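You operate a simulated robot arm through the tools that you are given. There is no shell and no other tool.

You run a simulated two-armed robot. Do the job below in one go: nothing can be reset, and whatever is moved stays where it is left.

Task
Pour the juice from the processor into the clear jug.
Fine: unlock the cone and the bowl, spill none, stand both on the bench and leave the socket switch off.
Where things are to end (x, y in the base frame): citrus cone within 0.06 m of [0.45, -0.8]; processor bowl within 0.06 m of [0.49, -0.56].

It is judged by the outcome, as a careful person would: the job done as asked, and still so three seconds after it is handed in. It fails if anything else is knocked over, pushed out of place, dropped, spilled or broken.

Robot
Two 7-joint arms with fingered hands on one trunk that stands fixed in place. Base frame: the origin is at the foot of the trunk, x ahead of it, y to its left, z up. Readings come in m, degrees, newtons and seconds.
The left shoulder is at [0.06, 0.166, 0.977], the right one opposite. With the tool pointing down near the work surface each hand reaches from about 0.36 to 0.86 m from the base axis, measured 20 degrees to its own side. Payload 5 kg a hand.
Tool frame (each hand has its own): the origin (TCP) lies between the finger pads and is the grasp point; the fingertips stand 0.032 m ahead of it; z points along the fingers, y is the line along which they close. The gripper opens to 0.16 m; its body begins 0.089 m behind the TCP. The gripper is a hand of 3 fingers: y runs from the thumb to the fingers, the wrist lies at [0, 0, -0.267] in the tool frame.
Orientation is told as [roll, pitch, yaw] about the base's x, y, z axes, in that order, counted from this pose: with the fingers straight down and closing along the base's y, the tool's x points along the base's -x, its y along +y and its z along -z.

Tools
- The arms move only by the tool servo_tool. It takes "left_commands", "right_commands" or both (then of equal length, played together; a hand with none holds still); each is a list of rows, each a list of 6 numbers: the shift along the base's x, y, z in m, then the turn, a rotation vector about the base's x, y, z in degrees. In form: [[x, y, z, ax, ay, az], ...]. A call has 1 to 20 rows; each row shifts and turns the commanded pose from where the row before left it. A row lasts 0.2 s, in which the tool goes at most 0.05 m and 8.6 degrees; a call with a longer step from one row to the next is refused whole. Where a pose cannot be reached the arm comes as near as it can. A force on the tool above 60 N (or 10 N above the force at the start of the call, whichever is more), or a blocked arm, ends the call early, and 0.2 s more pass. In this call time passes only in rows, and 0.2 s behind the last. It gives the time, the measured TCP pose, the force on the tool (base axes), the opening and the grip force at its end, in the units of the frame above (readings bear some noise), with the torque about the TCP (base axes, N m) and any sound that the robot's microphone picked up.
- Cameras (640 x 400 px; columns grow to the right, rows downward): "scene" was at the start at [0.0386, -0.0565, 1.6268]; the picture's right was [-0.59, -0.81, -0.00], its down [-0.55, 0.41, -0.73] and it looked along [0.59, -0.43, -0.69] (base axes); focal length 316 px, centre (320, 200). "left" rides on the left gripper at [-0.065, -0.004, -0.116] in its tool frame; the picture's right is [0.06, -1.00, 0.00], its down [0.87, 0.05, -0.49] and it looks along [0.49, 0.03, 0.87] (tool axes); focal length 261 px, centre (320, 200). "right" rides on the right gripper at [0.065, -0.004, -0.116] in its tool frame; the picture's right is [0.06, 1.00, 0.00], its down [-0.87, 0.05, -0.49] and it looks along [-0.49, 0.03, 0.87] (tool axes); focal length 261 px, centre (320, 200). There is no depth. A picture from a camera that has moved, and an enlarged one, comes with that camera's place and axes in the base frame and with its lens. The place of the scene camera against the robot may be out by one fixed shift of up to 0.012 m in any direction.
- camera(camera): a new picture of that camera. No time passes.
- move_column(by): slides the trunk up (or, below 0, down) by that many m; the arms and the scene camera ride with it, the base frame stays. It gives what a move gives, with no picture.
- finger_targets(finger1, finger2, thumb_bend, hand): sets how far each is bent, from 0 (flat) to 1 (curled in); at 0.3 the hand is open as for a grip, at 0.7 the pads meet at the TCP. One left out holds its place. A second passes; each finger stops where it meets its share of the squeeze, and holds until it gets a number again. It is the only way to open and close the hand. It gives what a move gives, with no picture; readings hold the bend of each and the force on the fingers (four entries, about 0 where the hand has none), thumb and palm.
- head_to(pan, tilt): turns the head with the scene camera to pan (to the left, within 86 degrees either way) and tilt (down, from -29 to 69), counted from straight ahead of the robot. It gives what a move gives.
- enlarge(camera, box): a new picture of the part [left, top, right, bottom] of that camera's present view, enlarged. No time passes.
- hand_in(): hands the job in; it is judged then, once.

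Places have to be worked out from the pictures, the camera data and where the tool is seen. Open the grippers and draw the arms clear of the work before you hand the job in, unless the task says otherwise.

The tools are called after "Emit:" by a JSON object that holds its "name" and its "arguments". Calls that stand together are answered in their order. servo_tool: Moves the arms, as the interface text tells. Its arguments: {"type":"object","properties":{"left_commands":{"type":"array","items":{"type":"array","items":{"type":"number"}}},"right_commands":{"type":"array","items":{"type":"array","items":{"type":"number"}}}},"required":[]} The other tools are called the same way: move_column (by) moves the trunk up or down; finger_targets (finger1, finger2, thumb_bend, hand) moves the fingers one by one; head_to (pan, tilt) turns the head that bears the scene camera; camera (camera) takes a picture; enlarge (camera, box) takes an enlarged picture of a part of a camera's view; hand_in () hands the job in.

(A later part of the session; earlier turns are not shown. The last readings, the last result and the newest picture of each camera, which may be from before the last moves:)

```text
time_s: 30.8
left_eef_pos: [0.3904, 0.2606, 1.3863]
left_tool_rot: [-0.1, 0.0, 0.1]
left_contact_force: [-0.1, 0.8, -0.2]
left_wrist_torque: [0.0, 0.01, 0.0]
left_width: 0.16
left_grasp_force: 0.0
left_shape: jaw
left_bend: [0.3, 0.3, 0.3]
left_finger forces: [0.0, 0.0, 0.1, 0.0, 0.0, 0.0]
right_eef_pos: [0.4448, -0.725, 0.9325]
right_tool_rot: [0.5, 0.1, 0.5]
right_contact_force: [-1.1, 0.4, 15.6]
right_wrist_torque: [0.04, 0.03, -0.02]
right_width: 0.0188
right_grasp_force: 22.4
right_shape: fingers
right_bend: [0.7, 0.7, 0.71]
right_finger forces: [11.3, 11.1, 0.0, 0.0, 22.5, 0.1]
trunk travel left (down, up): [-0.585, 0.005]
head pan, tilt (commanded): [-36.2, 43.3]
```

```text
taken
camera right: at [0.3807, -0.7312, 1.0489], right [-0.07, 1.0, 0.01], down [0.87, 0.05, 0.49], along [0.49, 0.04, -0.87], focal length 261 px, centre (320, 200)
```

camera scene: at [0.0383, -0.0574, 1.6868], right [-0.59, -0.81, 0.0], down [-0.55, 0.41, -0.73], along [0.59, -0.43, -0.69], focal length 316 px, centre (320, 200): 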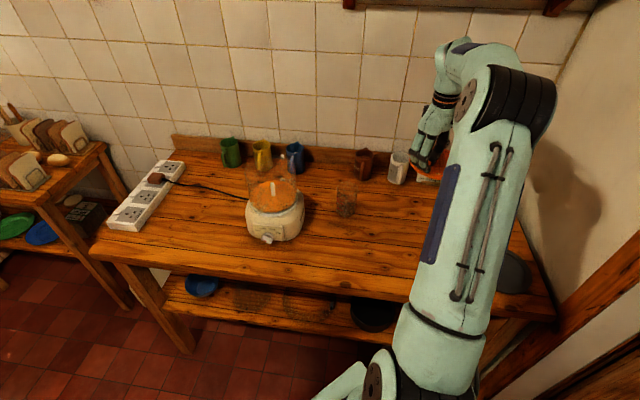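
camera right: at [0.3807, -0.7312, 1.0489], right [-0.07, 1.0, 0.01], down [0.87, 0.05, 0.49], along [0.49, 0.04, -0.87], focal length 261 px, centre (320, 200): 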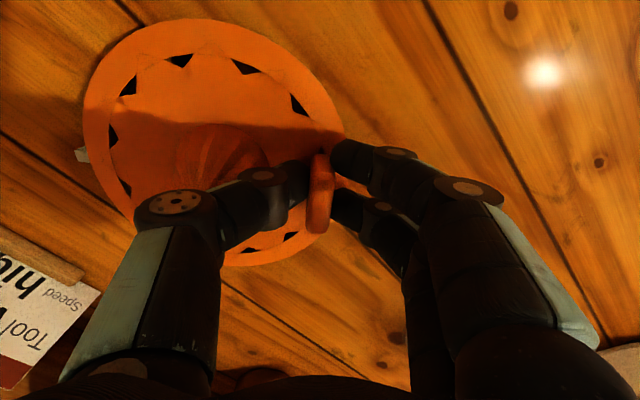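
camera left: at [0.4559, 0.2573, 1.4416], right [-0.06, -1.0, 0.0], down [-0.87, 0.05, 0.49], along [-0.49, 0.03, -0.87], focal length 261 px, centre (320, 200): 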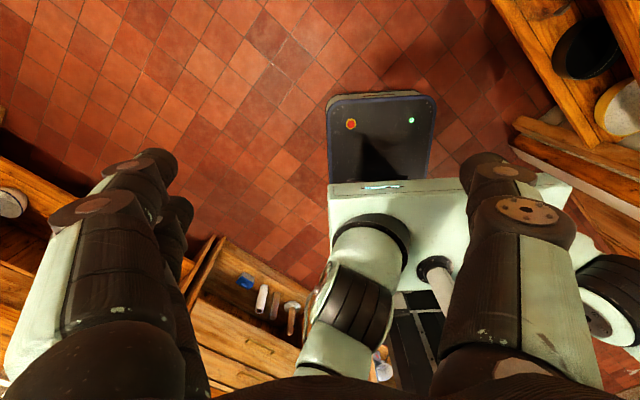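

It rests on the bench (15 N). I ease off 2 mm and open the fingers just a little.

Emit:
{"name": "servo_tool", "arguments": {"right_commands": [[0, 0, 0.002, 0, 0, 0]]}}

Emit:
{"name": "finger_targets", "arguments": {"hand": "right", "finger1": 0.6, "finger2": 0.6, "thumb_bend": 0.63}}

Emit:
{"name": "camera", "arguments": {"camera": "right"}}

```text
time_s: 31.2
left_eef_pos: [0.3906, 0.2597, 1.3864]
left_tool_rot: [0.0, 0.0, 0.2]
left_contact_force: [-0.4, -0.2, -0.3]
left_wrist_torque: [0.02, 0.0, 0.01]
left_width: 0.1598
left_grasp_force: 0.0
left_shape: jaw
left_bend: [0.3, 0.3, 0.3]
left_finger forces: [0.1, 0.0, 0.0, 0.0, 0.1, 0.0]
right_eef_pos: [0.4449, -0.7243, 0.9336]
right_tool_rot: [0.6, 0.2, 0.3]
right_contact_force: [1.3, -1.5, 13.0]
right_wrist_torque: [0.04, -0.05, 0.0]
right_width: 0.019
right_grasp_force: 21.3
right_shape: fingers
right_bend: [0.7, 0.7, 0.71]
right_finger forces: [10.5, 10.6, 0.1, 0.0, 22.8, 0.0]
trunk travel left (down, up): [-0.585, 0.005]
head pan, tilt (commanded): [-36.2, 43.3]
```

```text
time_s: 32.2
left_eef_pos: [0.3899, 0.2593, 1.3854]
left_tool_rot: [0.0, 0.1, 0.1]
left_contact_force: [-0.5, 0.2, -0.1]
left_wrist_torque: [-0.01, 0.01, -0.02]
left_width: 0.1597
left_grasp_force: 0.1
left_shape: jaw
left_bend: [0.3, 0.3, 0.3]
left_finger forces: [0.0, 0.1, 0.0, 0.1, 0.0, 0.1]
right_eef_pos: [0.4437, -0.7246, 0.9331]
right_tool_rot: [0.6, 0.1, 0.4]
right_contact_force: [-0.4, 1.4, 5.7]
right_wrist_torque: [-0.09, -0.04, 0.01]
right_width: 0.0374
right_grasp_force: 2.9
right_shape: fingers
right_bend: [0.6, 0.6, 0.65]
right_finger forces: [0.0, 0.0, 0.0, 0.0, 5.9, 0.0]
trunk travel left (down, up): [-0.585, 0.005]
head pan, tilt (commanded): [-36.2, 43.3]
```

```text
taken
camera right: at [0.3803, -0.7311, 1.0484], right [-0.07, 1.0, 0.01], down [0.87, 0.05, 0.49], along [0.49, 0.04, -0.87], focal length 261 px, centre (320, 200)
```

right: 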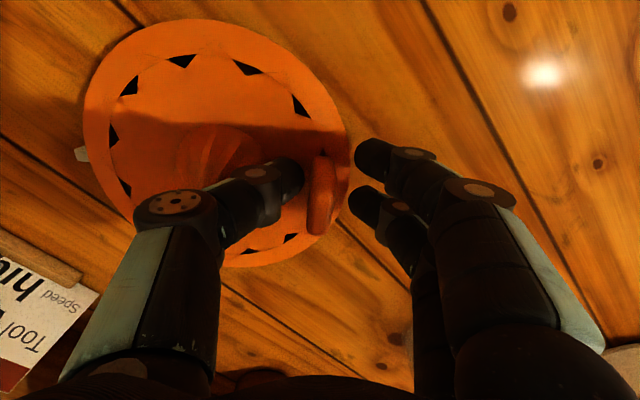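

The tab is released; the thumb tip rests on the disc with ~6 N. I raise the hand slowly straight up.

Emit:
{"name": "servo_tool", "arguments": {"right_commands": [[0, 0, 0.004, 0, 0, 0], [0, 0, 0.005, 0, 0, 0]]}}

Emit:
{"name": "camera", "arguments": {"camera": "right"}}

```text
time_s: 32.8
left_eef_pos: [0.3915, 0.2592, 1.3865]
left_tool_rot: [0.0, 0.0, 0.2]
left_contact_force: [0.2, -0.4, -0.1]
left_wrist_torque: [-0.02, 0.02, 0.0]
left_width: 0.1599
left_grasp_force: 0.0
left_shape: jaw
left_bend: [0.3, 0.3, 0.3]
left_finger forces: [0.0, 0.0, 0.1, 0.1, 0.0, 0.1]
right_eef_pos: [0.4445, -0.7256, 0.9416]
right_tool_rot: [0.6, 0.2, 0.3]
right_contact_force: [-0.1, 0.0, -0.4]
right_wrist_torque: [0.01, 0.01, 0.0]
right_width: 0.0413
right_grasp_force: 0.0
right_shape: fingers
right_bend: [0.6, 0.6, 0.63]
right_finger forces: [0.0, 0.0, 0.1, 0.1, 0.0, 0.0]
trunk travel left (down, up): [-0.585, 0.005]
head pan, tilt (commanded): [-36.2, 43.3]
```

```text
taken
camera right: at [0.3802, -0.7316, 1.0571], right [-0.07, 1.0, 0.01], down [0.87, 0.05, 0.49], along [0.49, 0.04, -0.87], focal length 261 px, centre (320, 200)
```

right: 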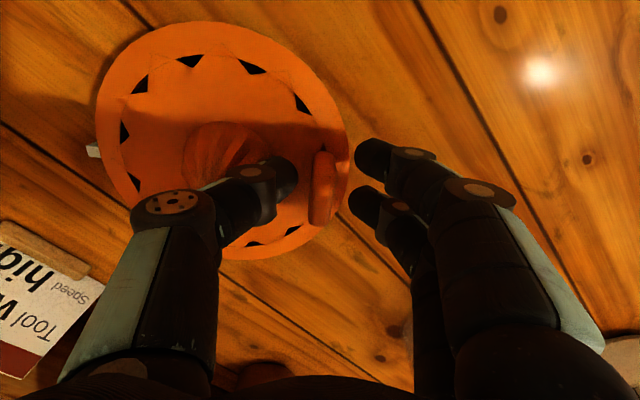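

Free of contact. I raise the hand well above the cone and check how it stands.

Emit:
{"name": "servo_tool", "arguments": {"right_commands": [[0, 0, 0.02, 0, 0, 0], [0, 0, 0.03, 0, 0, 0], [0, 0, 0.04, 0, 0, 0], [0, 0, 0.04, 0, 0, 0], [0, 0.01, 0.04, 0, 0, 0], [0, 0.03, 0.03, 0, 0, 0], [0, 0.03, 0, 0, 0, 0]]}}

Emit:
{"name": "camera", "arguments": {"camera": "right"}}

Emit:
{"name": "camera", "arguments": {"camera": "scene"}}

```text
time_s: 34.4
left_eef_pos: [0.3911, 0.2589, 1.3864]
left_tool_rot: [0.0, 0.1, 0.0]
left_contact_force: [0.3, 0.2, -0.4]
left_wrist_torque: [-0.02, -0.03, 0.01]
left_width: 0.1599
left_grasp_force: 0.1
left_shape: jaw
left_bend: [0.3, 0.3, 0.3]
left_finger forces: [0.0, 0.0, 0.0, 0.0, 0.0, 0.0]
right_eef_pos: [0.4451, -0.6548, 1.1439]
right_tool_rot: [0.7, 0.2, 0.3]
right_contact_force: [0.3, 0.8, 0.1]
right_wrist_torque: [-0.01, 0.04, 0.01]
right_width: 0.0414
right_grasp_force: 0.0
right_shape: fingers
right_bend: [0.6, 0.6, 0.63]
right_finger forces: [0.0, 0.1, 0.1, 0.0, 0.1, 0.0]
trunk travel left (down, up): [-0.585, 0.005]
head pan, tilt (commanded): [-36.2, 43.3]
```

```text
taken
camera right: at [0.3805, -0.6604, 1.2599], right [-0.07, 1.0, 0.01], down [0.87, 0.05, 0.49], along [0.49, 0.04, -0.87], focal length 261 px, centre (320, 200)
```

right: 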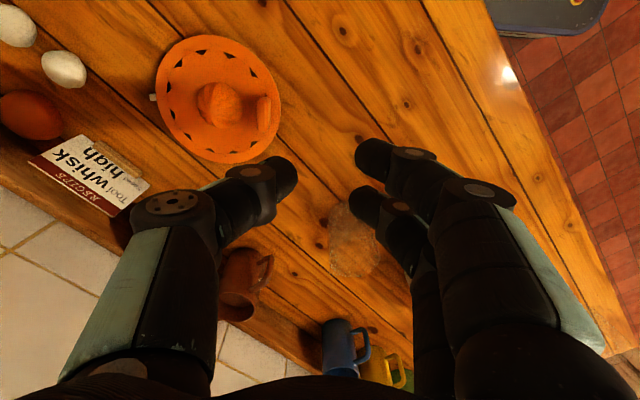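

```text
taken
camera scene: at [0.0386, -0.056, 1.6868], right [-0.59, -0.81, 0.0], down [-0.55, 0.4, -0.73], along [0.59, -0.43, -0.69], focal length 316 px, centre (320, 200)
```

scene: 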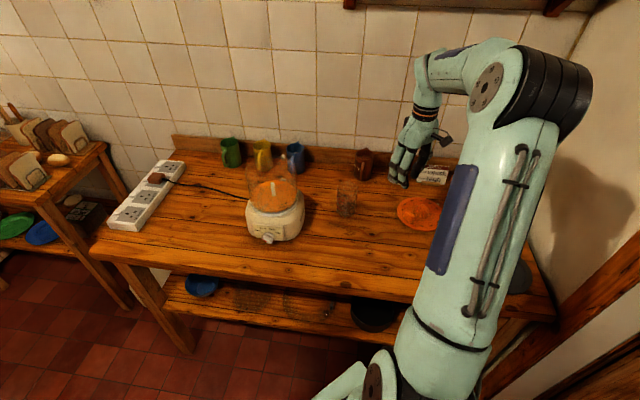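

The cone stands flat at about [0.443, -0.787]. Now I study the bowl, its handle and the jug.

Emit:
{"name": "enlarge", "arguments": {"camera": "scene", "box": [235, 140, 315, 250]}}

Emit:
{"name": "enlarge", "arguments": {"camera": "scene", "box": [320, 165, 375, 225]}}

Emit:
{"name": "enlarge", "arguments": {"camera": "right", "box": [290, 170, 410, 290]}}

Emit:
{"name": "enlarge", "arguments": {"camera": "scene", "box": [390, 180, 450, 240]}}

```text
3.64 times, centred on (275, 195) of scene
camera zoom: at [0.0386, -0.056, 1.6868], right [-0.59, -0.81, 0.0], down [-0.55, 0.4, -0.73], along [0.59, -0.43, -0.69], focal length 1147 px, centre (484, 218)
```

zoom: 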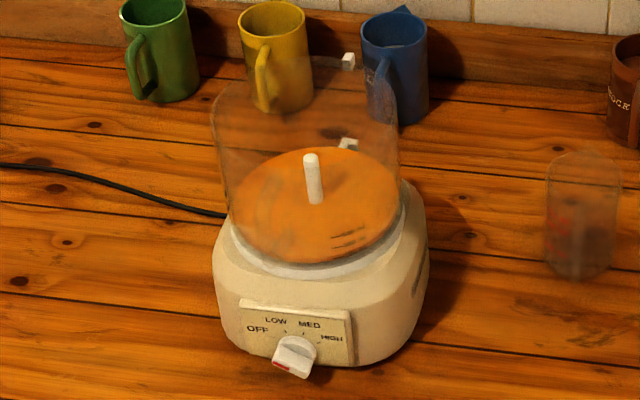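

```text
6.67 times, centred on (348, 195) of scene
camera zoom: at [0.0386, -0.056, 1.6868], right [-0.59, -0.81, 0.0], down [-0.55, 0.4, -0.73], along [0.59, -0.43, -0.69], focal length 2104 px, centre (137, 233)
```

zoom: 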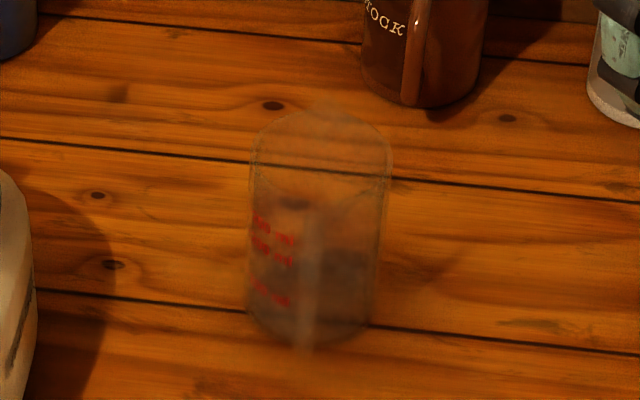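

```text
3.33 times, centred on (350, 230) of right
camera zoom: at [0.3805, -0.6604, 1.2599], right [-0.07, 1.0, 0.01], down [0.87, 0.05, 0.49], along [0.49, 0.04, -0.87], focal length 869 px, centre (220, 100)
```

zoom: 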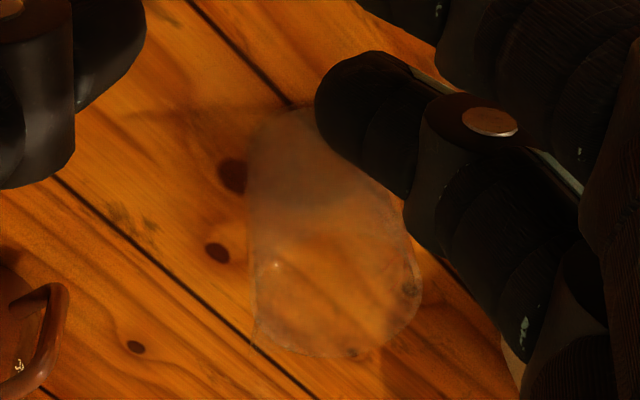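

```text
6.67 times, centred on (420, 210) of scene
camera zoom: at [0.0386, -0.056, 1.6868], right [-0.59, -0.81, 0.0], down [-0.55, 0.4, -0.73], along [0.59, -0.43, -0.69], focal length 2104 px, centre (-347, 133)
```

zoom: 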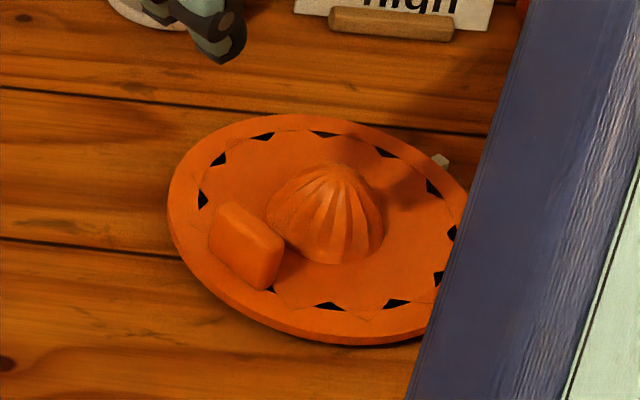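

I zoom in on the clear bowl's rim and the handle in front.

Emit:
{"name": "enlarge", "arguments": {"camera": "scene", "box": [240, 150, 310, 190]}}

Emit:
{"name": "enlarge", "arguments": {"camera": "scene", "box": [245, 180, 305, 220]}}

```text
9.14 times, centred on (275, 170) of scene
camera zoom: at [0.0386, -0.056, 1.6868], right [-0.59, -0.81, 0.0], down [-0.55, 0.4, -0.73], along [0.59, -0.43, -0.69], focal length 2885 px, centre (731, 474)
```

zoom: 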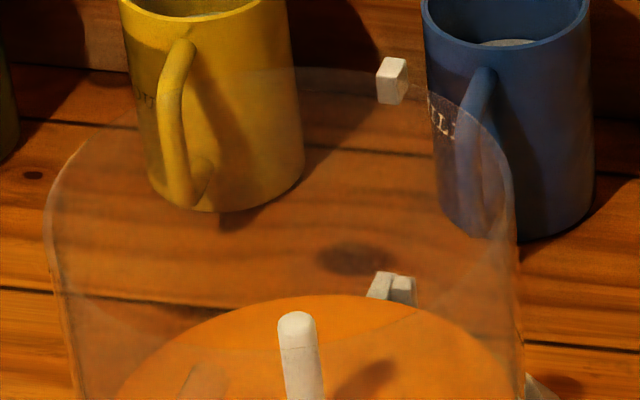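

```text
10.00 times, centred on (275, 200) of scene
camera zoom: at [0.0386, -0.056, 1.6868], right [-0.59, -0.81, 0.0], down [-0.55, 0.4, -0.73], along [0.59, -0.43, -0.69], focal length 3155 px, centre (770, 200)
```

zoom: 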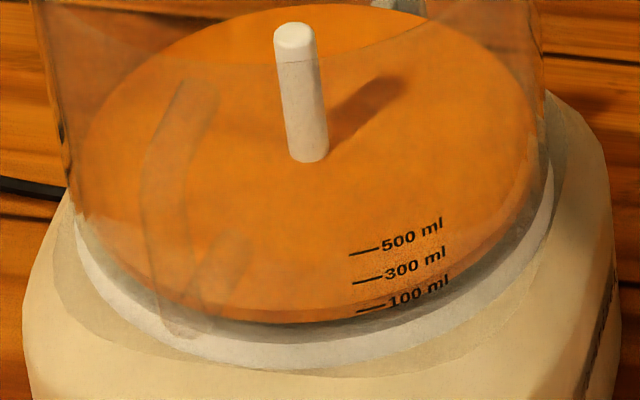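

The bowl's rim is a plain circle of about 0.153 m outer diameter at z ~1.11; juice is shallow. I plan to grip the bowl body from above across its diameter. I move the right hand near it at a safe height and open the fingers wide, then look.

Emit:
{"name": "servo_tool", "arguments": {"right_commands": [[0.0, 0.02, 0.02, 0, 0, 0], [0.02, 0.033, 0.008, 0, 0, 0], [0.022, 0.033, 0.006, 0, 0, 0], [0.022, 0.033, 0.006, 0, 0, 0], [0.022, 0.033, 0.006, 0, 0, 0], [0.022, 0.033, 0.0, 0, 0, 0], [0.022, 0.033, 0.0, 0, 0, 0], [0.022, 0.032, 0.0, 0, 0, 0]]}}

Emit:
{"name": "finger_targets", "arguments": {"hand": "right", "finger1": 0.22, "finger2": 0.22, "thumb_bend": 0.22}}

Emit:
{"name": "camera", "arguments": {"camera": "right"}}

Emit:
{"name": "enlarge", "arguments": {"camera": "right", "box": [210, 110, 410, 320]}}

```text
time_s: 36.2
left_eef_pos: [0.393, 0.2598, 1.3852]
left_tool_rot: [0.0, 0.1, 0.1]
left_contact_force: [0.2, -0.2, -0.7]
left_wrist_torque: [-0.02, 0.02, 0.0]
left_width: 0.1599
left_grasp_force: 0.1
left_shape: jaw
left_bend: [0.3, 0.3, 0.3]
left_finger forces: [0.0, 0.1, 0.0, 0.1, 0.1, 0.1]
right_eef_pos: [0.5998, -0.4026, 1.1877]
right_tool_rot: [0.5, 0.3, 0.3]
right_contact_force: [-0.2, -0.2, -0.4]
right_wrist_torque: [0.0, 0.0, 0.0]
right_width: 0.0412
right_grasp_force: 0.0
right_shape: fingers
right_bend: [0.6, 0.6, 0.63]
right_finger forces: [0.0, 0.0, 0.0, 0.0, 0.0, 0.0]
trunk travel left (down, up): [-0.585, 0.005]
head pan, tilt (commanded): [-36.2, 43.3]
```

```text
time_s: 37.2
left_eef_pos: [0.3892, 0.2595, 1.387]
left_tool_rot: [0.1, 0.0, 0.0]
left_contact_force: [0.4, 0.6, -0.1]
left_wrist_torque: [-0.03, 0.01, -0.03]
left_width: 0.1599
left_grasp_force: 0.1
left_shape: jaw
left_bend: [0.3, 0.3, 0.3]
left_finger forces: [0.0, 0.0, 0.1, 0.1, 0.0, 0.1]
right_eef_pos: [0.5975, -0.4044, 1.187]
right_tool_rot: [0.6, 0.2, 0.3]
right_contact_force: [0.1, 0.8, 0.2]
right_wrist_torque: [0.0, -0.01, -0.01]
right_width: 0.1879
right_grasp_force: 0.1
right_shape: fingers
right_bend: [0.22, 0.22, 0.22]
right_finger forces: [0.0, 0.0, 0.1, 0.0, 0.1, 0.0]
trunk travel left (down, up): [-0.585, 0.005]
head pan, tilt (commanded): [-36.2, 43.3]
```

```text
taken
camera right: at [0.5335, -0.4105, 1.3028], right [-0.07, 1.0, 0.01], down [0.87, 0.05, 0.49], along [0.49, 0.04, -0.87], focal length 261 px, centre (320, 200)
```

right: 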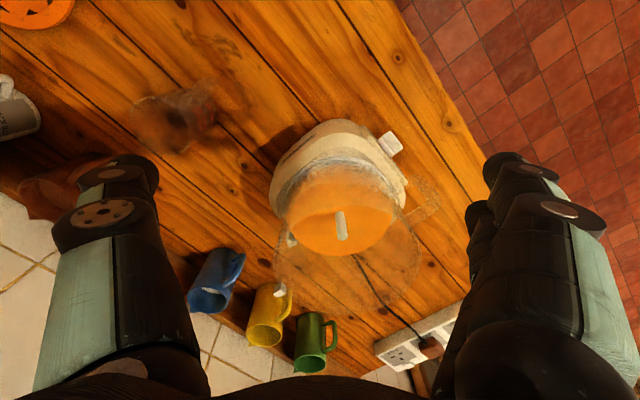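

```text
1.90 times, centred on (310, 215) of right
camera zoom: at [0.5335, -0.4105, 1.3028], right [-0.07, 1.0, 0.01], down [0.87, 0.05, 0.49], along [0.49, 0.04, -0.87], focal length 496 px, centre (339, 171)
```

zoom: 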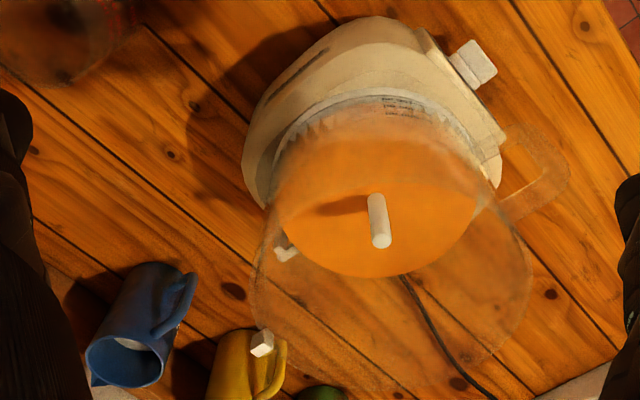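

Now I can see it well: bowl axis at about [0.715, -0.371], rim z ~1.10, handle at azimuth ~125 deg, a pale lug on the rim at about -50 deg. I move above the bowl with yaw -10, fingertips staying ~3 cm above the rim.

Emit:
{"name": "servo_tool", "arguments": {"right_commands": [[0.0195, 0.0055, -0.004, 0, 0, -1.7], [0.0195, 0.0055, -0.004, 0, 0, -1.7], [0.0195, 0.0055, -0.004, 0, 0, -1.7], [0.0195, 0.0055, -0.004, 0, 0, -1.7], [0.0195, 0.0055, -0.004, 0, 0, -1.7], [0.0195, 0.0055, -0.004, 0, 0, -1.7]]}}

Emit:
{"name": "camera", "arguments": {"camera": "right"}}

Emit:
{"name": "enlarge", "arguments": {"camera": "scene", "box": [220, 110, 340, 240]}}

```text
time_s: 38.6
left_eef_pos: [0.3917, 0.2595, 1.3865]
left_tool_rot: [0.0, 0.1, 0.2]
left_contact_force: [0.7, 0.8, 0.1]
left_wrist_torque: [-0.01, -0.02, -0.03]
left_width: 0.1598
left_grasp_force: 0.0
left_shape: jaw
left_bend: [0.3, 0.3, 0.3]
left_finger forces: [0.0, 0.0, 0.1, 0.1, 0.0, 0.0]
right_eef_pos: [0.7141, -0.3711, 1.1613]
right_tool_rot: [0.5, 0.2, -9.9]
right_contact_force: [0.1, 1.3, 0.4]
right_wrist_torque: [-0.01, 0.03, -0.01]
right_width: 0.1877
right_grasp_force: 0.0
right_shape: fingers
right_bend: [0.22, 0.22, 0.22]
right_finger forces: [0.0, 0.0, 0.0, 0.0, 0.0, 0.0]
trunk travel left (down, up): [-0.585, 0.005]
head pan, tilt (commanded): [-36.2, 43.3]
```

```text
taken
camera right: at [0.6492, -0.3663, 1.2786], right [0.11, 0.99, 0.01], down [0.87, -0.1, 0.49], along [0.49, -0.04, -0.87], focal length 261 px, centre (320, 200)
```

right: 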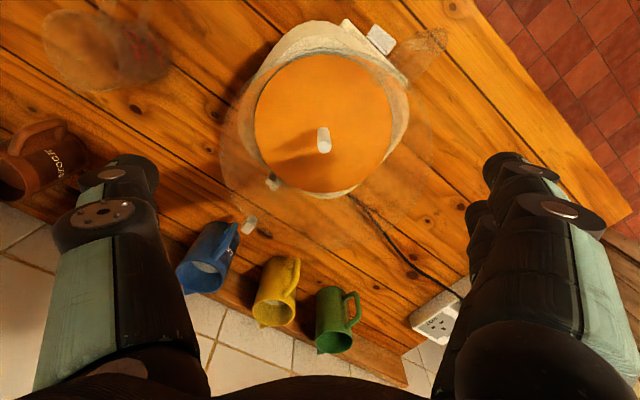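

```text
3.08 times, centred on (280, 175) of scene
camera zoom: at [0.0396, -0.0562, 1.6868], right [-0.59, -0.81, 0.0], down [-0.55, 0.4, -0.73], along [0.59, -0.43, -0.69], focal length 971 px, centre (443, 277)
```

zoom: 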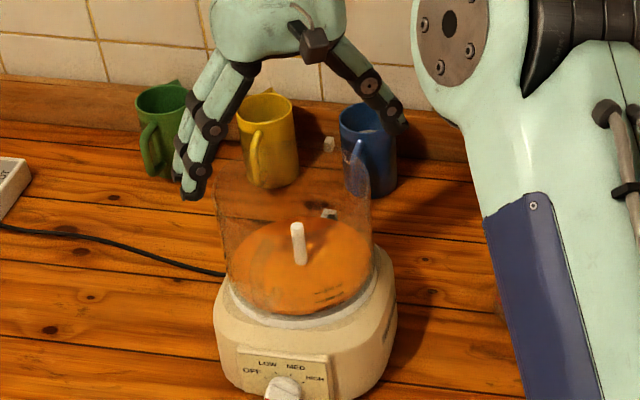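

The spindle lies close to the tool axis. I zoom to check the centring on the rim and finger clearances.

Emit:
{"name": "enlarge", "arguments": {"camera": "right", "box": [200, 10, 460, 260]}}

Emit:
{"name": "enlarge", "arguments": {"camera": "right", "box": [370, 10, 460, 100]}}

```text
1.60 times, centred on (330, 135) of right
camera zoom: at [0.6492, -0.3663, 1.2786], right [0.11, 0.99, 0.01], down [0.87, -0.1, 0.49], along [0.49, -0.04, -0.87], focal length 417 px, centre (304, 304)
```

zoom: 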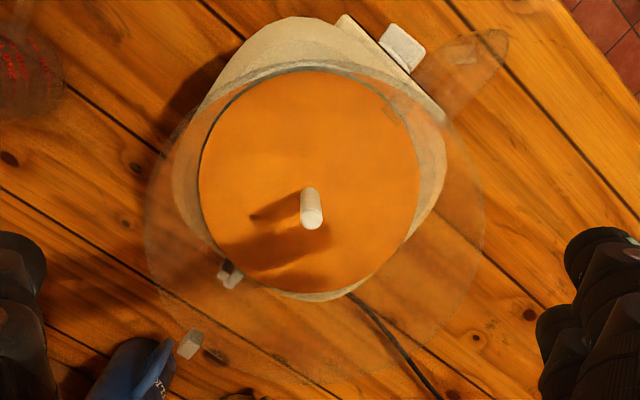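

```text
4.44 times, centred on (415, 55) of right
camera zoom: at [0.6492, -0.3663, 1.2786], right [0.11, 0.99, 0.01], down [0.87, -0.1, 0.49], along [0.49, -0.04, -0.87], focal length 1158 px, centre (-102, 844)
```

zoom: 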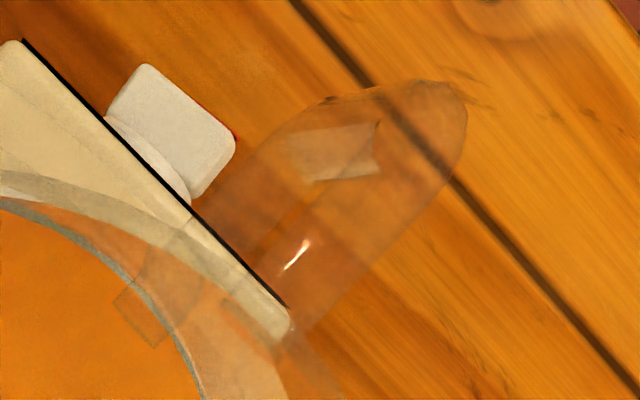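

The rim is centred about 4 mm toward the fingers' side; I correct and lower to TCP z 1.10, then check.

Emit:
{"name": "servo_tool", "arguments": {"right_commands": [[0, 0.004, -0.01, 0, 0, 0], [0, 0, -0.015, 0, 0, 0], [0, 0, -0.015, 0, 0, 0], [0, 0, -0.02, 0, 0, 0]]}}

Emit:
{"name": "camera", "arguments": {"camera": "right"}}

Emit:
{"name": "enlarge", "arguments": {"camera": "scene", "box": [220, 120, 340, 240]}}

```text
time_s: 39.6
left_eef_pos: [0.3911, 0.2587, 1.3859]
left_tool_rot: [0.0, 0.1, 0.1]
left_contact_force: [-0.2, 0.0, -0.2]
left_wrist_torque: [0.06, 0.02, -0.01]
left_width: 0.1598
left_grasp_force: 0.1
left_shape: jaw
left_bend: [0.3, 0.3, 0.3]
left_finger forces: [0.1, 0.0, 0.1, 0.0, 0.0, 0.1]
right_eef_pos: [0.7145, -0.3696, 1.1056]
right_tool_rot: [0.5, 0.2, -9.9]
right_contact_force: [-0.3, 0.9, -0.2]
right_wrist_torque: [-0.02, 0.02, -0.03]
right_width: 0.1879
right_grasp_force: 0.1
right_shape: fingers
right_bend: [0.22, 0.22, 0.22]
right_finger forces: [0.1, 0.1, 0.1, 0.0, 0.0, 0.1]
trunk travel left (down, up): [-0.585, 0.005]
head pan, tilt (commanded): [-36.2, 43.3]
```

```text
taken
camera right: at [0.6499, -0.3632, 1.2205], right [0.11, 0.99, 0.01], down [0.87, -0.1, 0.49], along [0.49, -0.04, -0.87], focal length 261 px, centre (320, 200)
```

right: 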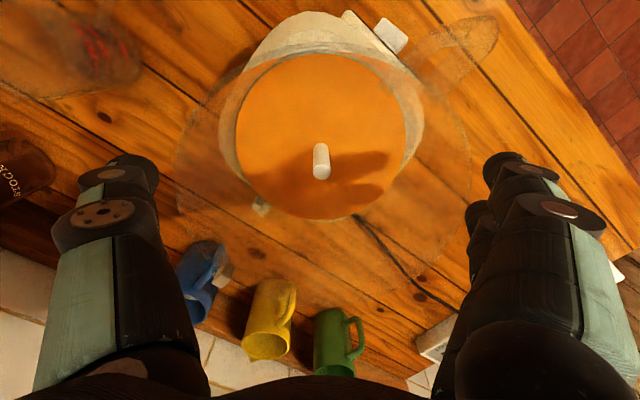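

```text
3.33 times, centred on (280, 180) of scene
camera zoom: at [0.039, -0.0567, 1.6868], right [-0.59, -0.81, 0.0], down [-0.55, 0.41, -0.73], along [0.59, -0.43, -0.69], focal length 1052 px, centre (453, 267)
```

zoom: 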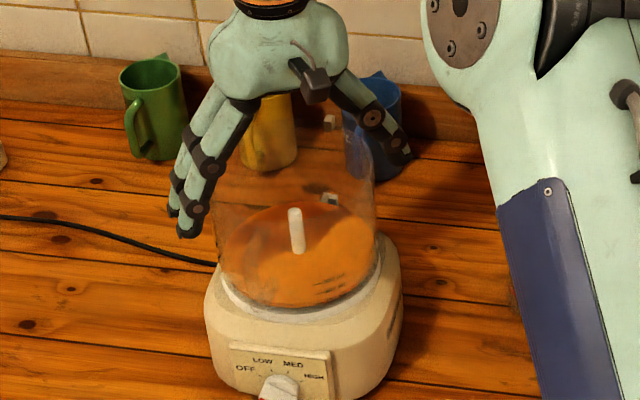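

I zoom to measure the gap between the fingers and the rim on both sides.

Emit:
{"name": "enlarge", "arguments": {"camera": "right", "box": [110, 100, 310, 260]}}

Emit:
{"name": "enlarge", "arguments": {"camera": "right", "box": [380, 80, 540, 260]}}

```text
2.50 times, centred on (210, 180) of right
camera zoom: at [0.6499, -0.3632, 1.2205], right [0.11, 0.99, 0.01], down [0.87, -0.1, 0.49], along [0.49, -0.04, -0.87], focal length 652 px, centre (595, 250)
```

zoom: 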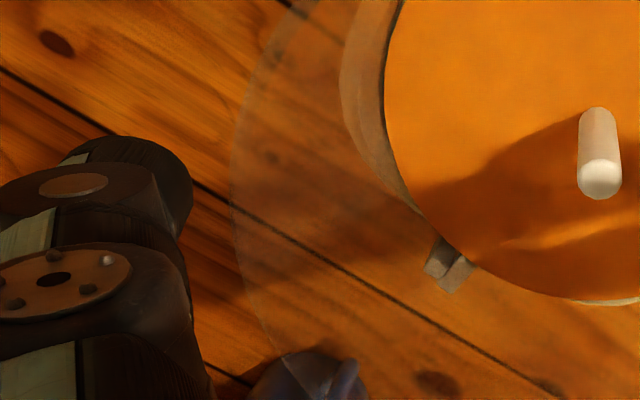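

```text
2.22 times, centred on (460, 170) of right
camera zoom: at [0.6499, -0.3632, 1.2205], right [0.11, 0.99, 0.01], down [0.87, -0.1, 0.49], along [0.49, -0.04, -0.87], focal length 579 px, centre (9, 267)
```

zoom: 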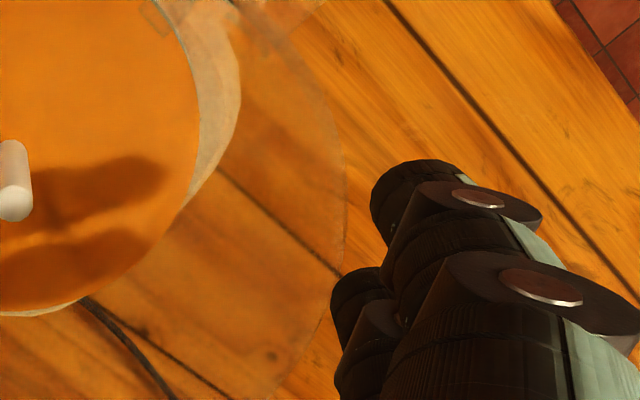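

Centred within 2 mm; the finger gap is about 8 mm. I open slightly wider and lower to TCP z ~1.06, watching forces.

Emit:
{"name": "finger_targets", "arguments": {"hand": "right", "finger1": 0.18, "finger2": 0.18, "thumb_bend": 0.2}}

Emit:
{"name": "servo_tool", "arguments": {"right_commands": [[0.001, 0.001, -0.01, 0, 0, 0], [0, 0, -0.01, 0, 0, 0], [0, 0, -0.01, 0, 0, 0], [0, 0, -0.01, 0, 0, 0]]}}

Emit:
{"name": "camera", "arguments": {"camera": "right"}}

Emit:
{"name": "enlarge", "arguments": {"camera": "scene", "box": [225, 130, 335, 240]}}

```text
time_s: 40.6
left_eef_pos: [0.3914, 0.2596, 1.3863]
left_tool_rot: [-0.1, 0.1, 0.1]
left_contact_force: [-0.7, -0.3, -0.5]
left_wrist_torque: [0.02, -0.02, 0.03]
left_width: 0.1599
left_grasp_force: 0.0
left_shape: jaw
left_bend: [0.3, 0.3, 0.3]
left_finger forces: [0.0, 0.0, 0.0, 0.1, 0.1, 0.0]
right_eef_pos: [0.7137, -0.3671, 1.1042]
right_tool_rot: [0.6, 0.2, -10.0]
right_contact_force: [-0.5, -0.5, 0.0]
right_wrist_torque: [0.0, 0.02, -0.02]
right_width: 0.1949
right_grasp_force: 0.1
right_shape: fingers
right_bend: [0.18, 0.18, 0.2]
right_finger forces: [0.0, 0.0, 0.0, 0.1, 0.0, 0.0]
trunk travel left (down, up): [-0.585, 0.005]
head pan, tilt (commanded): [-36.2, 43.3]
```

```text
time_s: 41.6
left_eef_pos: [0.3881, 0.2599, 1.3864]
left_tool_rot: [0.0, -0.1, 0.0]
left_contact_force: [-0.9, -0.2, -0.6]
left_wrist_torque: [0.01, 0.0, 0.01]
left_width: 0.1598
left_grasp_force: 0.1
left_shape: jaw
left_bend: [0.3, 0.3, 0.3]
left_finger forces: [0.0, 0.0, 0.0, 0.1, 0.0, 0.0]
right_eef_pos: [0.7144, -0.3656, 1.0696]
right_tool_rot: [0.5, -0.3, -9.9]
right_contact_force: [-1.2, -2.3, 35.3]
right_wrist_torque: [-1.22, 0.08, 0.11]
right_width: 0.2022
right_grasp_force: 14.5
right_shape: fingers
right_bend: [0.18, 0.17, 0.2]
right_finger forces: [0.1, 7.1, 0.1, 0.0, 22.9, 0.0]
trunk travel left (down, up): [-0.585, 0.005]
head pan, tilt (commanded): [-36.2, 43.3]
```

```text
taken
camera right: at [0.6493, -0.3604, 1.184], right [0.11, 0.99, 0.01], down [0.86, -0.1, 0.5], along [0.5, -0.05, -0.87], focal length 261 px, centre (320, 200)
```

right: 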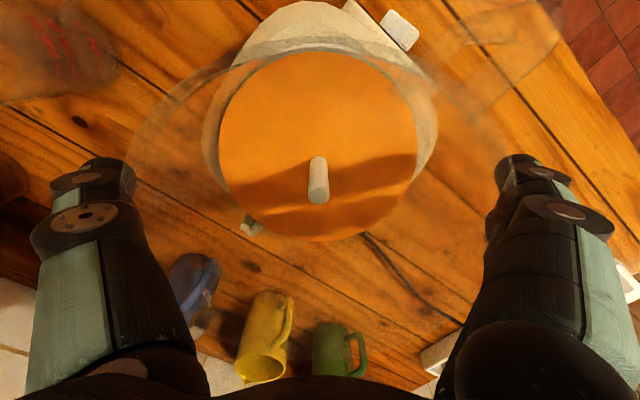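

```text
3.64 times, centred on (280, 185) of scene
camera zoom: at [0.0353, -0.0549, 1.6877], right [-0.59, -0.81, 0.0], down [-0.55, 0.4, -0.73], along [0.59, -0.43, -0.68], focal length 1147 px, centre (466, 254)
```

zoom: 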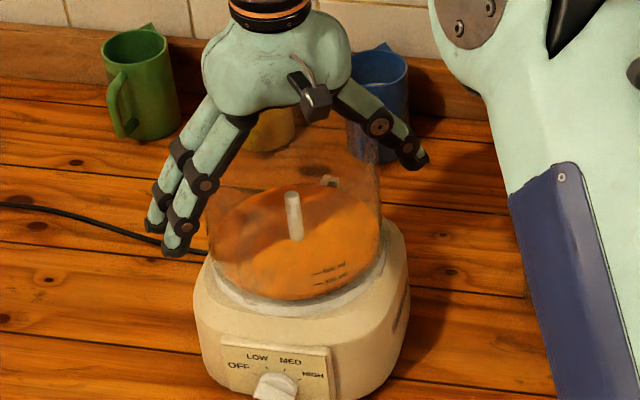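

The rim meets the inside of the spread finger roots (35 N), so the hand cannot go this deep. I back up 15 mm at once.

Emit:
{"name": "servo_tool", "arguments": {"right_commands": [[0, 0, 0.008, 0, 0, 0], [0, 0, 0.007, 0, 0, 0]]}}

Emit:
{"name": "camera", "arguments": {"camera": "right"}}

Emit:
{"name": "enlarge", "arguments": {"camera": "scene", "box": [225, 130, 335, 240]}}

```text
time_s: 42.2
left_eef_pos: [0.3913, 0.2585, 1.3858]
left_tool_rot: [0.0, 0.0, 0.1]
left_contact_force: [-0.3, -0.3, 0.1]
left_wrist_torque: [0.0, 0.0, 0.01]
left_width: 0.1598
left_grasp_force: 0.0
left_shape: jaw
left_bend: [0.3, 0.3, 0.3]
left_finger forces: [0.0, 0.1, 0.0, 0.1, 0.0, 0.1]
right_eef_pos: [0.713, -0.366, 1.0761]
right_tool_rot: [0.6, 0.6, -9.9]
right_contact_force: [-0.7, -2.2, 0.0]
right_wrist_torque: [0.05, -0.05, 0.02]
right_width: 0.1979
right_grasp_force: 2.1
right_shape: fingers
right_bend: [0.18, 0.17, 0.19]
right_finger forces: [0.0, 1.2, 0.0, 0.0, 3.3, 0.0]
trunk travel left (down, up): [-0.585, 0.005]
head pan, tilt (commanded): [-36.2, 43.3]
```

```text
taken
camera right: at [0.6499, -0.3609, 1.1919], right [0.11, 0.99, 0.01], down [0.87, -0.1, 0.48], along [0.48, -0.04, -0.87], focal length 261 px, centre (320, 200)
```

right: 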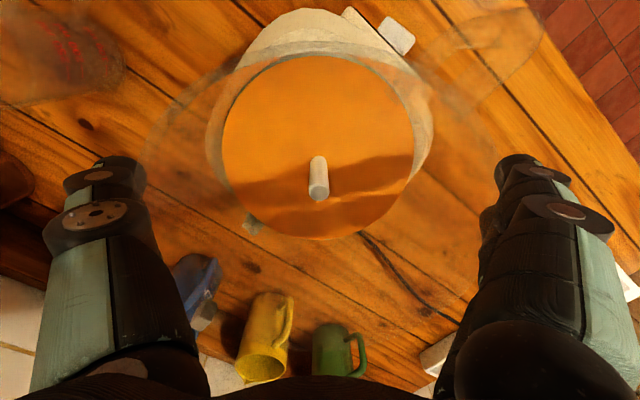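

```text
3.64 times, centred on (280, 185) of scene
camera zoom: at [0.0382, -0.0567, 1.6863], right [-0.59, -0.81, 0.0], down [-0.55, 0.41, -0.73], along [0.59, -0.43, -0.69], focal length 1147 px, centre (466, 254)
```

zoom: 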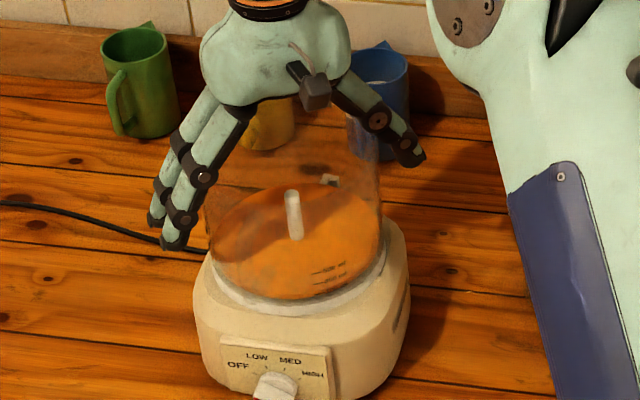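

Forces are nearly zero again and nothing moved. These spread fingers slope outward, so a full-diameter grip would be weak; the handle is the better hold. I back off upward and go look at the handle from the front.

Emit:
{"name": "servo_tool", "arguments": {"right_commands": [[0, 0, 0.01, 0, 0, 0], [0, 0, 0.02, 0, 0, 0], [0, 0, 0.03, 0, 0, 0], [-0.005, 0, 0.025, 0, 0, 0], [-0.03, 0.01, 0.01, 0, 0, 0], [-0.04, 0.015, 0, 0, 0, -5], [-0.04, 0.02, 0, 0, 0, -6], [-0.04, 0.025, 0, 0, 0, -6], [-0.03, 0.03, 0, 0, 0, -6], [0, 0.02, 0, 0, 0, -6], [0, 0.01, 0, 0, 0, -6]]}}

Emit:
{"name": "camera", "arguments": {"camera": "right"}}

Emit:
{"name": "enlarge", "arguments": {"camera": "scene", "box": [225, 140, 325, 240]}}

```text
time_s: 44.6
left_eef_pos: [0.3913, 0.2601, 1.386]
left_tool_rot: [-0.1, 0.0, 0.1]
left_contact_force: [0.2, 0.6, -0.1]
left_wrist_torque: [0.0, 0.02, 0.0]
left_width: 0.1595
left_grasp_force: 0.1
left_shape: jaw
left_bend: [0.3, 0.3, 0.3]
left_finger forces: [0.0, 0.0, 0.0, 0.0, 0.0, 0.0]
right_eef_pos: [0.5307, -0.2375, 1.1721]
right_tool_rot: [0.6, 0.2, -45.1]
right_contact_force: [0.3, -0.7, -0.4]
right_wrist_torque: [0.03, -0.03, 0.01]
right_width: 0.1954
right_grasp_force: 0.2
right_shape: fingers
right_bend: [0.18, 0.18, 0.2]
right_finger forces: [0.0, 0.0, 0.0, 0.0, 0.1, 0.1]
trunk travel left (down, up): [-0.585, 0.005]
head pan, tilt (commanded): [-36.2, 43.3]
```

```text
taken
camera right: at [0.4804, -0.1961, 1.2879], right [0.66, 0.75, 0.01], down [0.65, -0.58, 0.49], along [0.37, -0.32, -0.87], focal length 261 px, centre (320, 200)
```

right: 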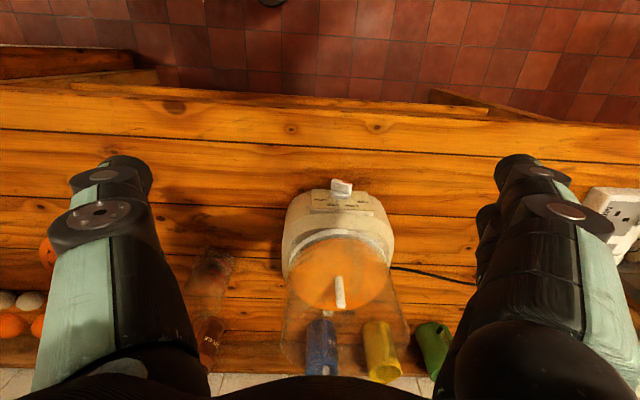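

```text
4.00 times, centred on (275, 190) of scene
camera zoom: at [0.0381, -0.0562, 1.6868], right [-0.59, -0.81, 0.0], down [-0.55, 0.4, -0.73], along [0.59, -0.43, -0.69], focal length 1262 px, centre (500, 240)
```

zoom: 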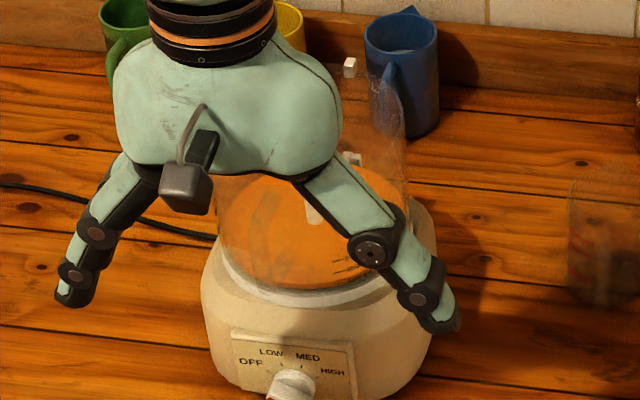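

Looking from the front now; I zoom in on the bowl front and handle.

Emit:
{"name": "enlarge", "arguments": {"camera": "right", "box": [270, 170, 420, 330]}}

Emit:
{"name": "enlarge", "arguments": {"camera": "right", "box": [310, 180, 400, 260]}}

```text
2.50 times, centred on (345, 250) of right
camera zoom: at [0.4804, -0.1961, 1.2879], right [0.66, 0.75, 0.01], down [0.65, -0.58, 0.49], along [0.37, -0.32, -0.87], focal length 652 px, centre (258, 75)
```

zoom: 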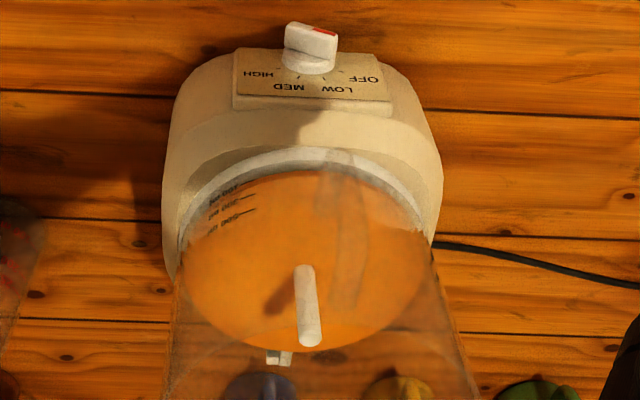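

```text
5.00 times, centred on (355, 220) of right
camera zoom: at [0.4804, -0.1961, 1.2879], right [0.66, 0.75, 0.01], down [0.65, -0.58, 0.49], along [0.37, -0.32, -0.87], focal length 1303 px, centre (145, 100)
```

zoom: 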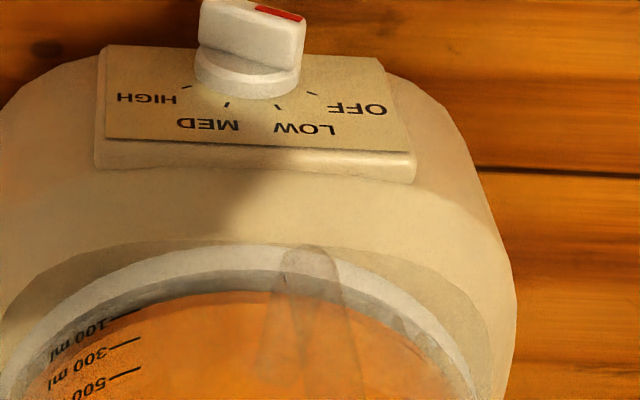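

The knob is at OFF, and the handle strap lies at azimuth ~128 deg, from near the rim (z ~1.085) out to radius ~0.11 and down to z ~1.02. I want a side view of it, so I swing the right hand round to look along azimuth 38 deg from the right-front.

Emit:
{"name": "servo_tool", "arguments": {"right_commands": [[-0.005, -0.015, 0, 0, 0, 8.3], [-0.005, -0.015, 0, 0, 0, 8.3], [-0.003, -0.015, 0, 0, 0, 8.3], [-0.002, -0.015, 0, 0, 0, 8.3], [-0.002, -0.015, 0, 0, 0, 8.3], [-0.002, -0.015, 0, 0, 0, 8.3], [-0.002, -0.015, -0.005, 0, 0, 8.3], [-0.002, -0.015, -0.005, 0, 0, 8.3], [0, -0.015, -0.005, 0, 0, 8.3], [0, -0.015, -0.005, 0, 0, 8.3], [0, 0, -0.005, 4.31, -5.52, 0], [0, 0, -0.005, 4.31, -5.52, 0], [0, 0, 0, 4.31, -5.52, 0], [0, 0, 0, 4.31, -5.52, 0], [0, 0, 0, 4.31, -5.52, 0]]}}

Emit:
{"name": "camera", "arguments": {"camera": "right"}}

```text
time_s: 48.0
left_eef_pos: [0.3894, 0.2604, 1.3852]
left_tool_rot: [0.0, 0.0, 0.1]
left_contact_force: [0.0, -0.2, 0.2]
left_wrist_torque: [-0.04, 0.02, 0.02]
left_width: 0.1599
left_grasp_force: 0.0
left_shape: jaw
left_bend: [0.3, 0.3, 0.3]
left_finger forces: [0.0, 0.1, 0.0, 0.0, 0.0, 0.1]
right_eef_pos: [0.5268, -0.3125, 1.1467]
right_tool_rot: [0.1, -30.1, 47.7]
right_contact_force: [-0.4, -0.1, 0.0]
right_wrist_torque: [0.0, -0.02, -0.01]
right_width: 0.1957
right_grasp_force: 0.0
right_shape: fingers
right_bend: [0.18, 0.18, 0.2]
right_finger forces: [0.1, 0.0, 0.0, 0.1, 0.0, 0.0]
right hand out of reach, approached as far as the arm can: row 15
trunk travel left (down, up): [-0.585, 0.005]
head pan, tilt (commanded): [-36.2, 43.3]
stopped in row 15 (right hand): the arm was blocked; the commanded pose is now the measured one
```

```text
taken
camera right: at [0.4531, -0.4004, 1.2141], right [-0.78, 0.63, -0.03], down [0.3, 0.41, 0.86], along [0.56, 0.66, -0.51], focal length 261 px, centre (320, 200)
```

right: 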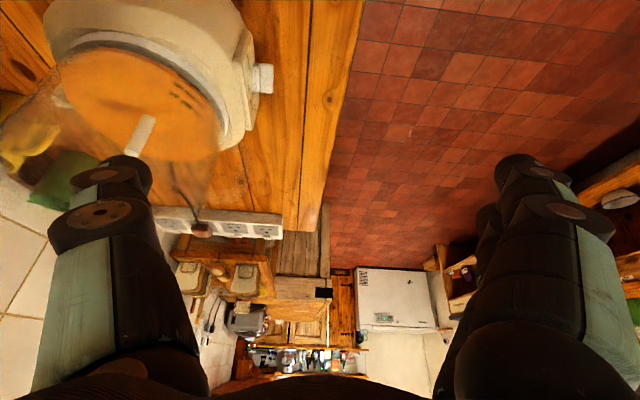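

The arm got as near as it could; the bowl's side is in view at left. I zoom on the handle area.

Emit:
{"name": "enlarge", "arguments": {"camera": "right", "box": [110, 20, 310, 200]}}

Emit:
{"name": "enlarge", "arguments": {"camera": "right", "box": [180, 50, 290, 150]}}

```text
2.22 times, centred on (210, 110) of right
camera zoom: at [0.4531, -0.4004, 1.2141], right [-0.78, 0.63, -0.03], down [0.3, 0.41, 0.86], along [0.56, 0.66, -0.51], focal length 579 px, centre (564, 400)
```

zoom: 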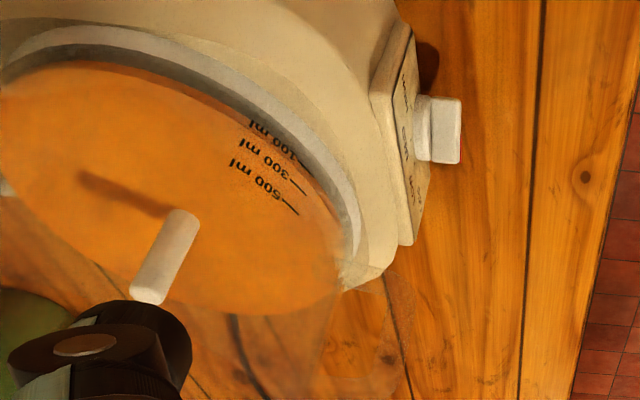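

```text
4.00 times, centred on (235, 100) of right
camera zoom: at [0.4531, -0.4004, 1.2141], right [-0.78, 0.63, -0.03], down [0.3, 0.41, 0.86], along [0.56, 0.66, -0.51], focal length 1043 px, centre (660, 600)
```

zoom: 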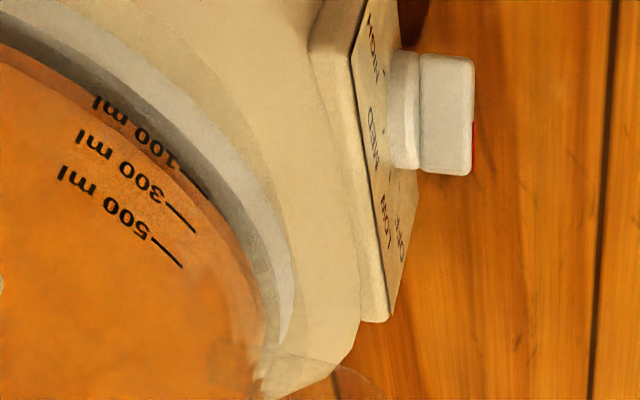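

The handle loop is just visible lower down; I zoom there.

Emit:
{"name": "enlarge", "arguments": {"camera": "right", "box": [180, 110, 310, 230]}}

```text
3.33 times, centred on (245, 170) of right
camera zoom: at [0.4531, -0.4004, 1.2141], right [-0.78, 0.63, -0.03], down [0.3, 0.41, 0.86], along [0.56, 0.66, -0.51], focal length 869 px, centre (570, 300)
```

zoom: 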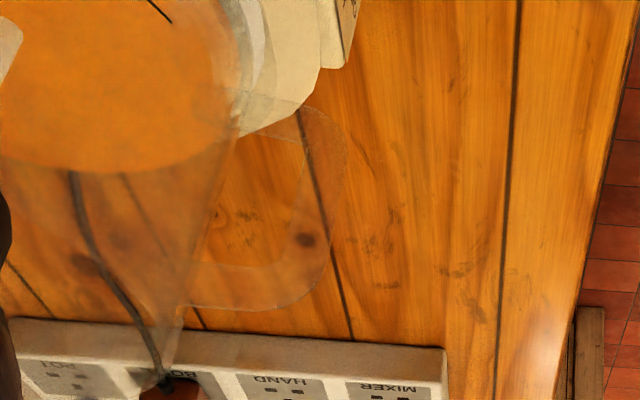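

Now I have the handle's side profile: a flat closed loop, z ~1.02 to 1.09, outer bar at radius ~0.107, i.e. near [0.649, -0.285, 1.056]. The left arm can reach it head-on (pointing azimuth -52), so I first clear the right hand away to the right-front.

Emit:
{"name": "servo_tool", "arguments": {"right_commands": [[-0.02, -0.02, 0.005, -4.44, 4.04, 0], [-0.02, -0.025, 0.005, -4.44, 4.04, 0], [-0.02, -0.03, 0.005, -4.44, 4.04, 0], [-0.015, -0.03, 0.005, -4.44, 4.04, 0], [-0.01, -0.03, 0.005, -4.44, 4.04, 0], [-0.005, -0.03, 0.005, 0, 0, -6.8], [-0.005, -0.03, 0.005, 0, 0, -6.8], [-0.005, -0.03, 0, 0, 0, -6.8], [-0.005, -0.03, 0, 0, 0, -6.8], [-0.005, -0.025, 0, 0, 0, -6.8], [-0.005, -0.02, 0, 0, 0, -6.8], [-0.005, -0.02, 0, 0, 0, -6.8]]}}

Emit:
{"name": "camera", "arguments": {"camera": "right"}}

Emit:
{"name": "camera", "arguments": {"camera": "scene"}}

```text
time_s: 50.6
left_eef_pos: [0.3916, 0.2588, 1.3866]
left_tool_rot: [0.1, 0.0, 0.1]
left_contact_force: [1.2, 0.4, 0.6]
left_wrist_torque: [0.02, -0.01, 0.02]
left_width: 0.1603
left_grasp_force: 0.1
left_shape: jaw
left_bend: [0.3, 0.3, 0.3]
left_finger forces: [0.0, 0.0, 0.1, 0.1, 0.0, 0.0]
right_eef_pos: [0.4063, -0.6347, 1.1782]
right_tool_rot: [0.1, -0.1, 0.1]
right_contact_force: [0.3, -0.4, -0.7]
right_wrist_torque: [0.01, -0.02, 0.0]
right_width: 0.1956
right_grasp_force: 0.1
right_shape: fingers
right_bend: [0.18, 0.18, 0.2]
right_finger forces: [0.1, 0.0, 0.1, 0.1, 0.0, 0.1]
trunk travel left (down, up): [-0.585, 0.005]
head pan, tilt (commanded): [-36.2, 43.3]
```

```text
taken
camera right: at [0.3413, -0.6391, 1.2938], right [-0.06, 1.0, 0.0], down [0.87, 0.05, 0.49], along [0.49, 0.03, -0.87], focal length 261 px, centre (320, 200)
```

right: 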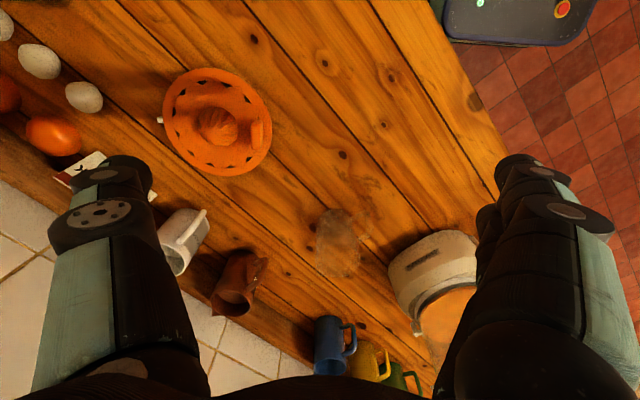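

```text
taken
camera scene: at [0.0387, -0.0572, 1.6868], right [-0.59, -0.81, 0.0], down [-0.55, 0.41, -0.73], along [0.59, -0.43, -0.69], focal length 316 px, centre (320, 200)
```

scene: 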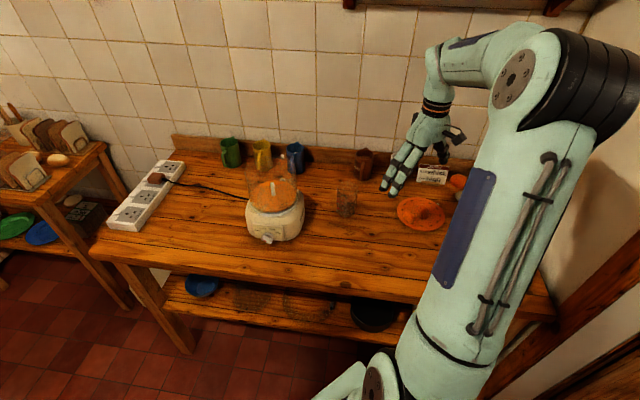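

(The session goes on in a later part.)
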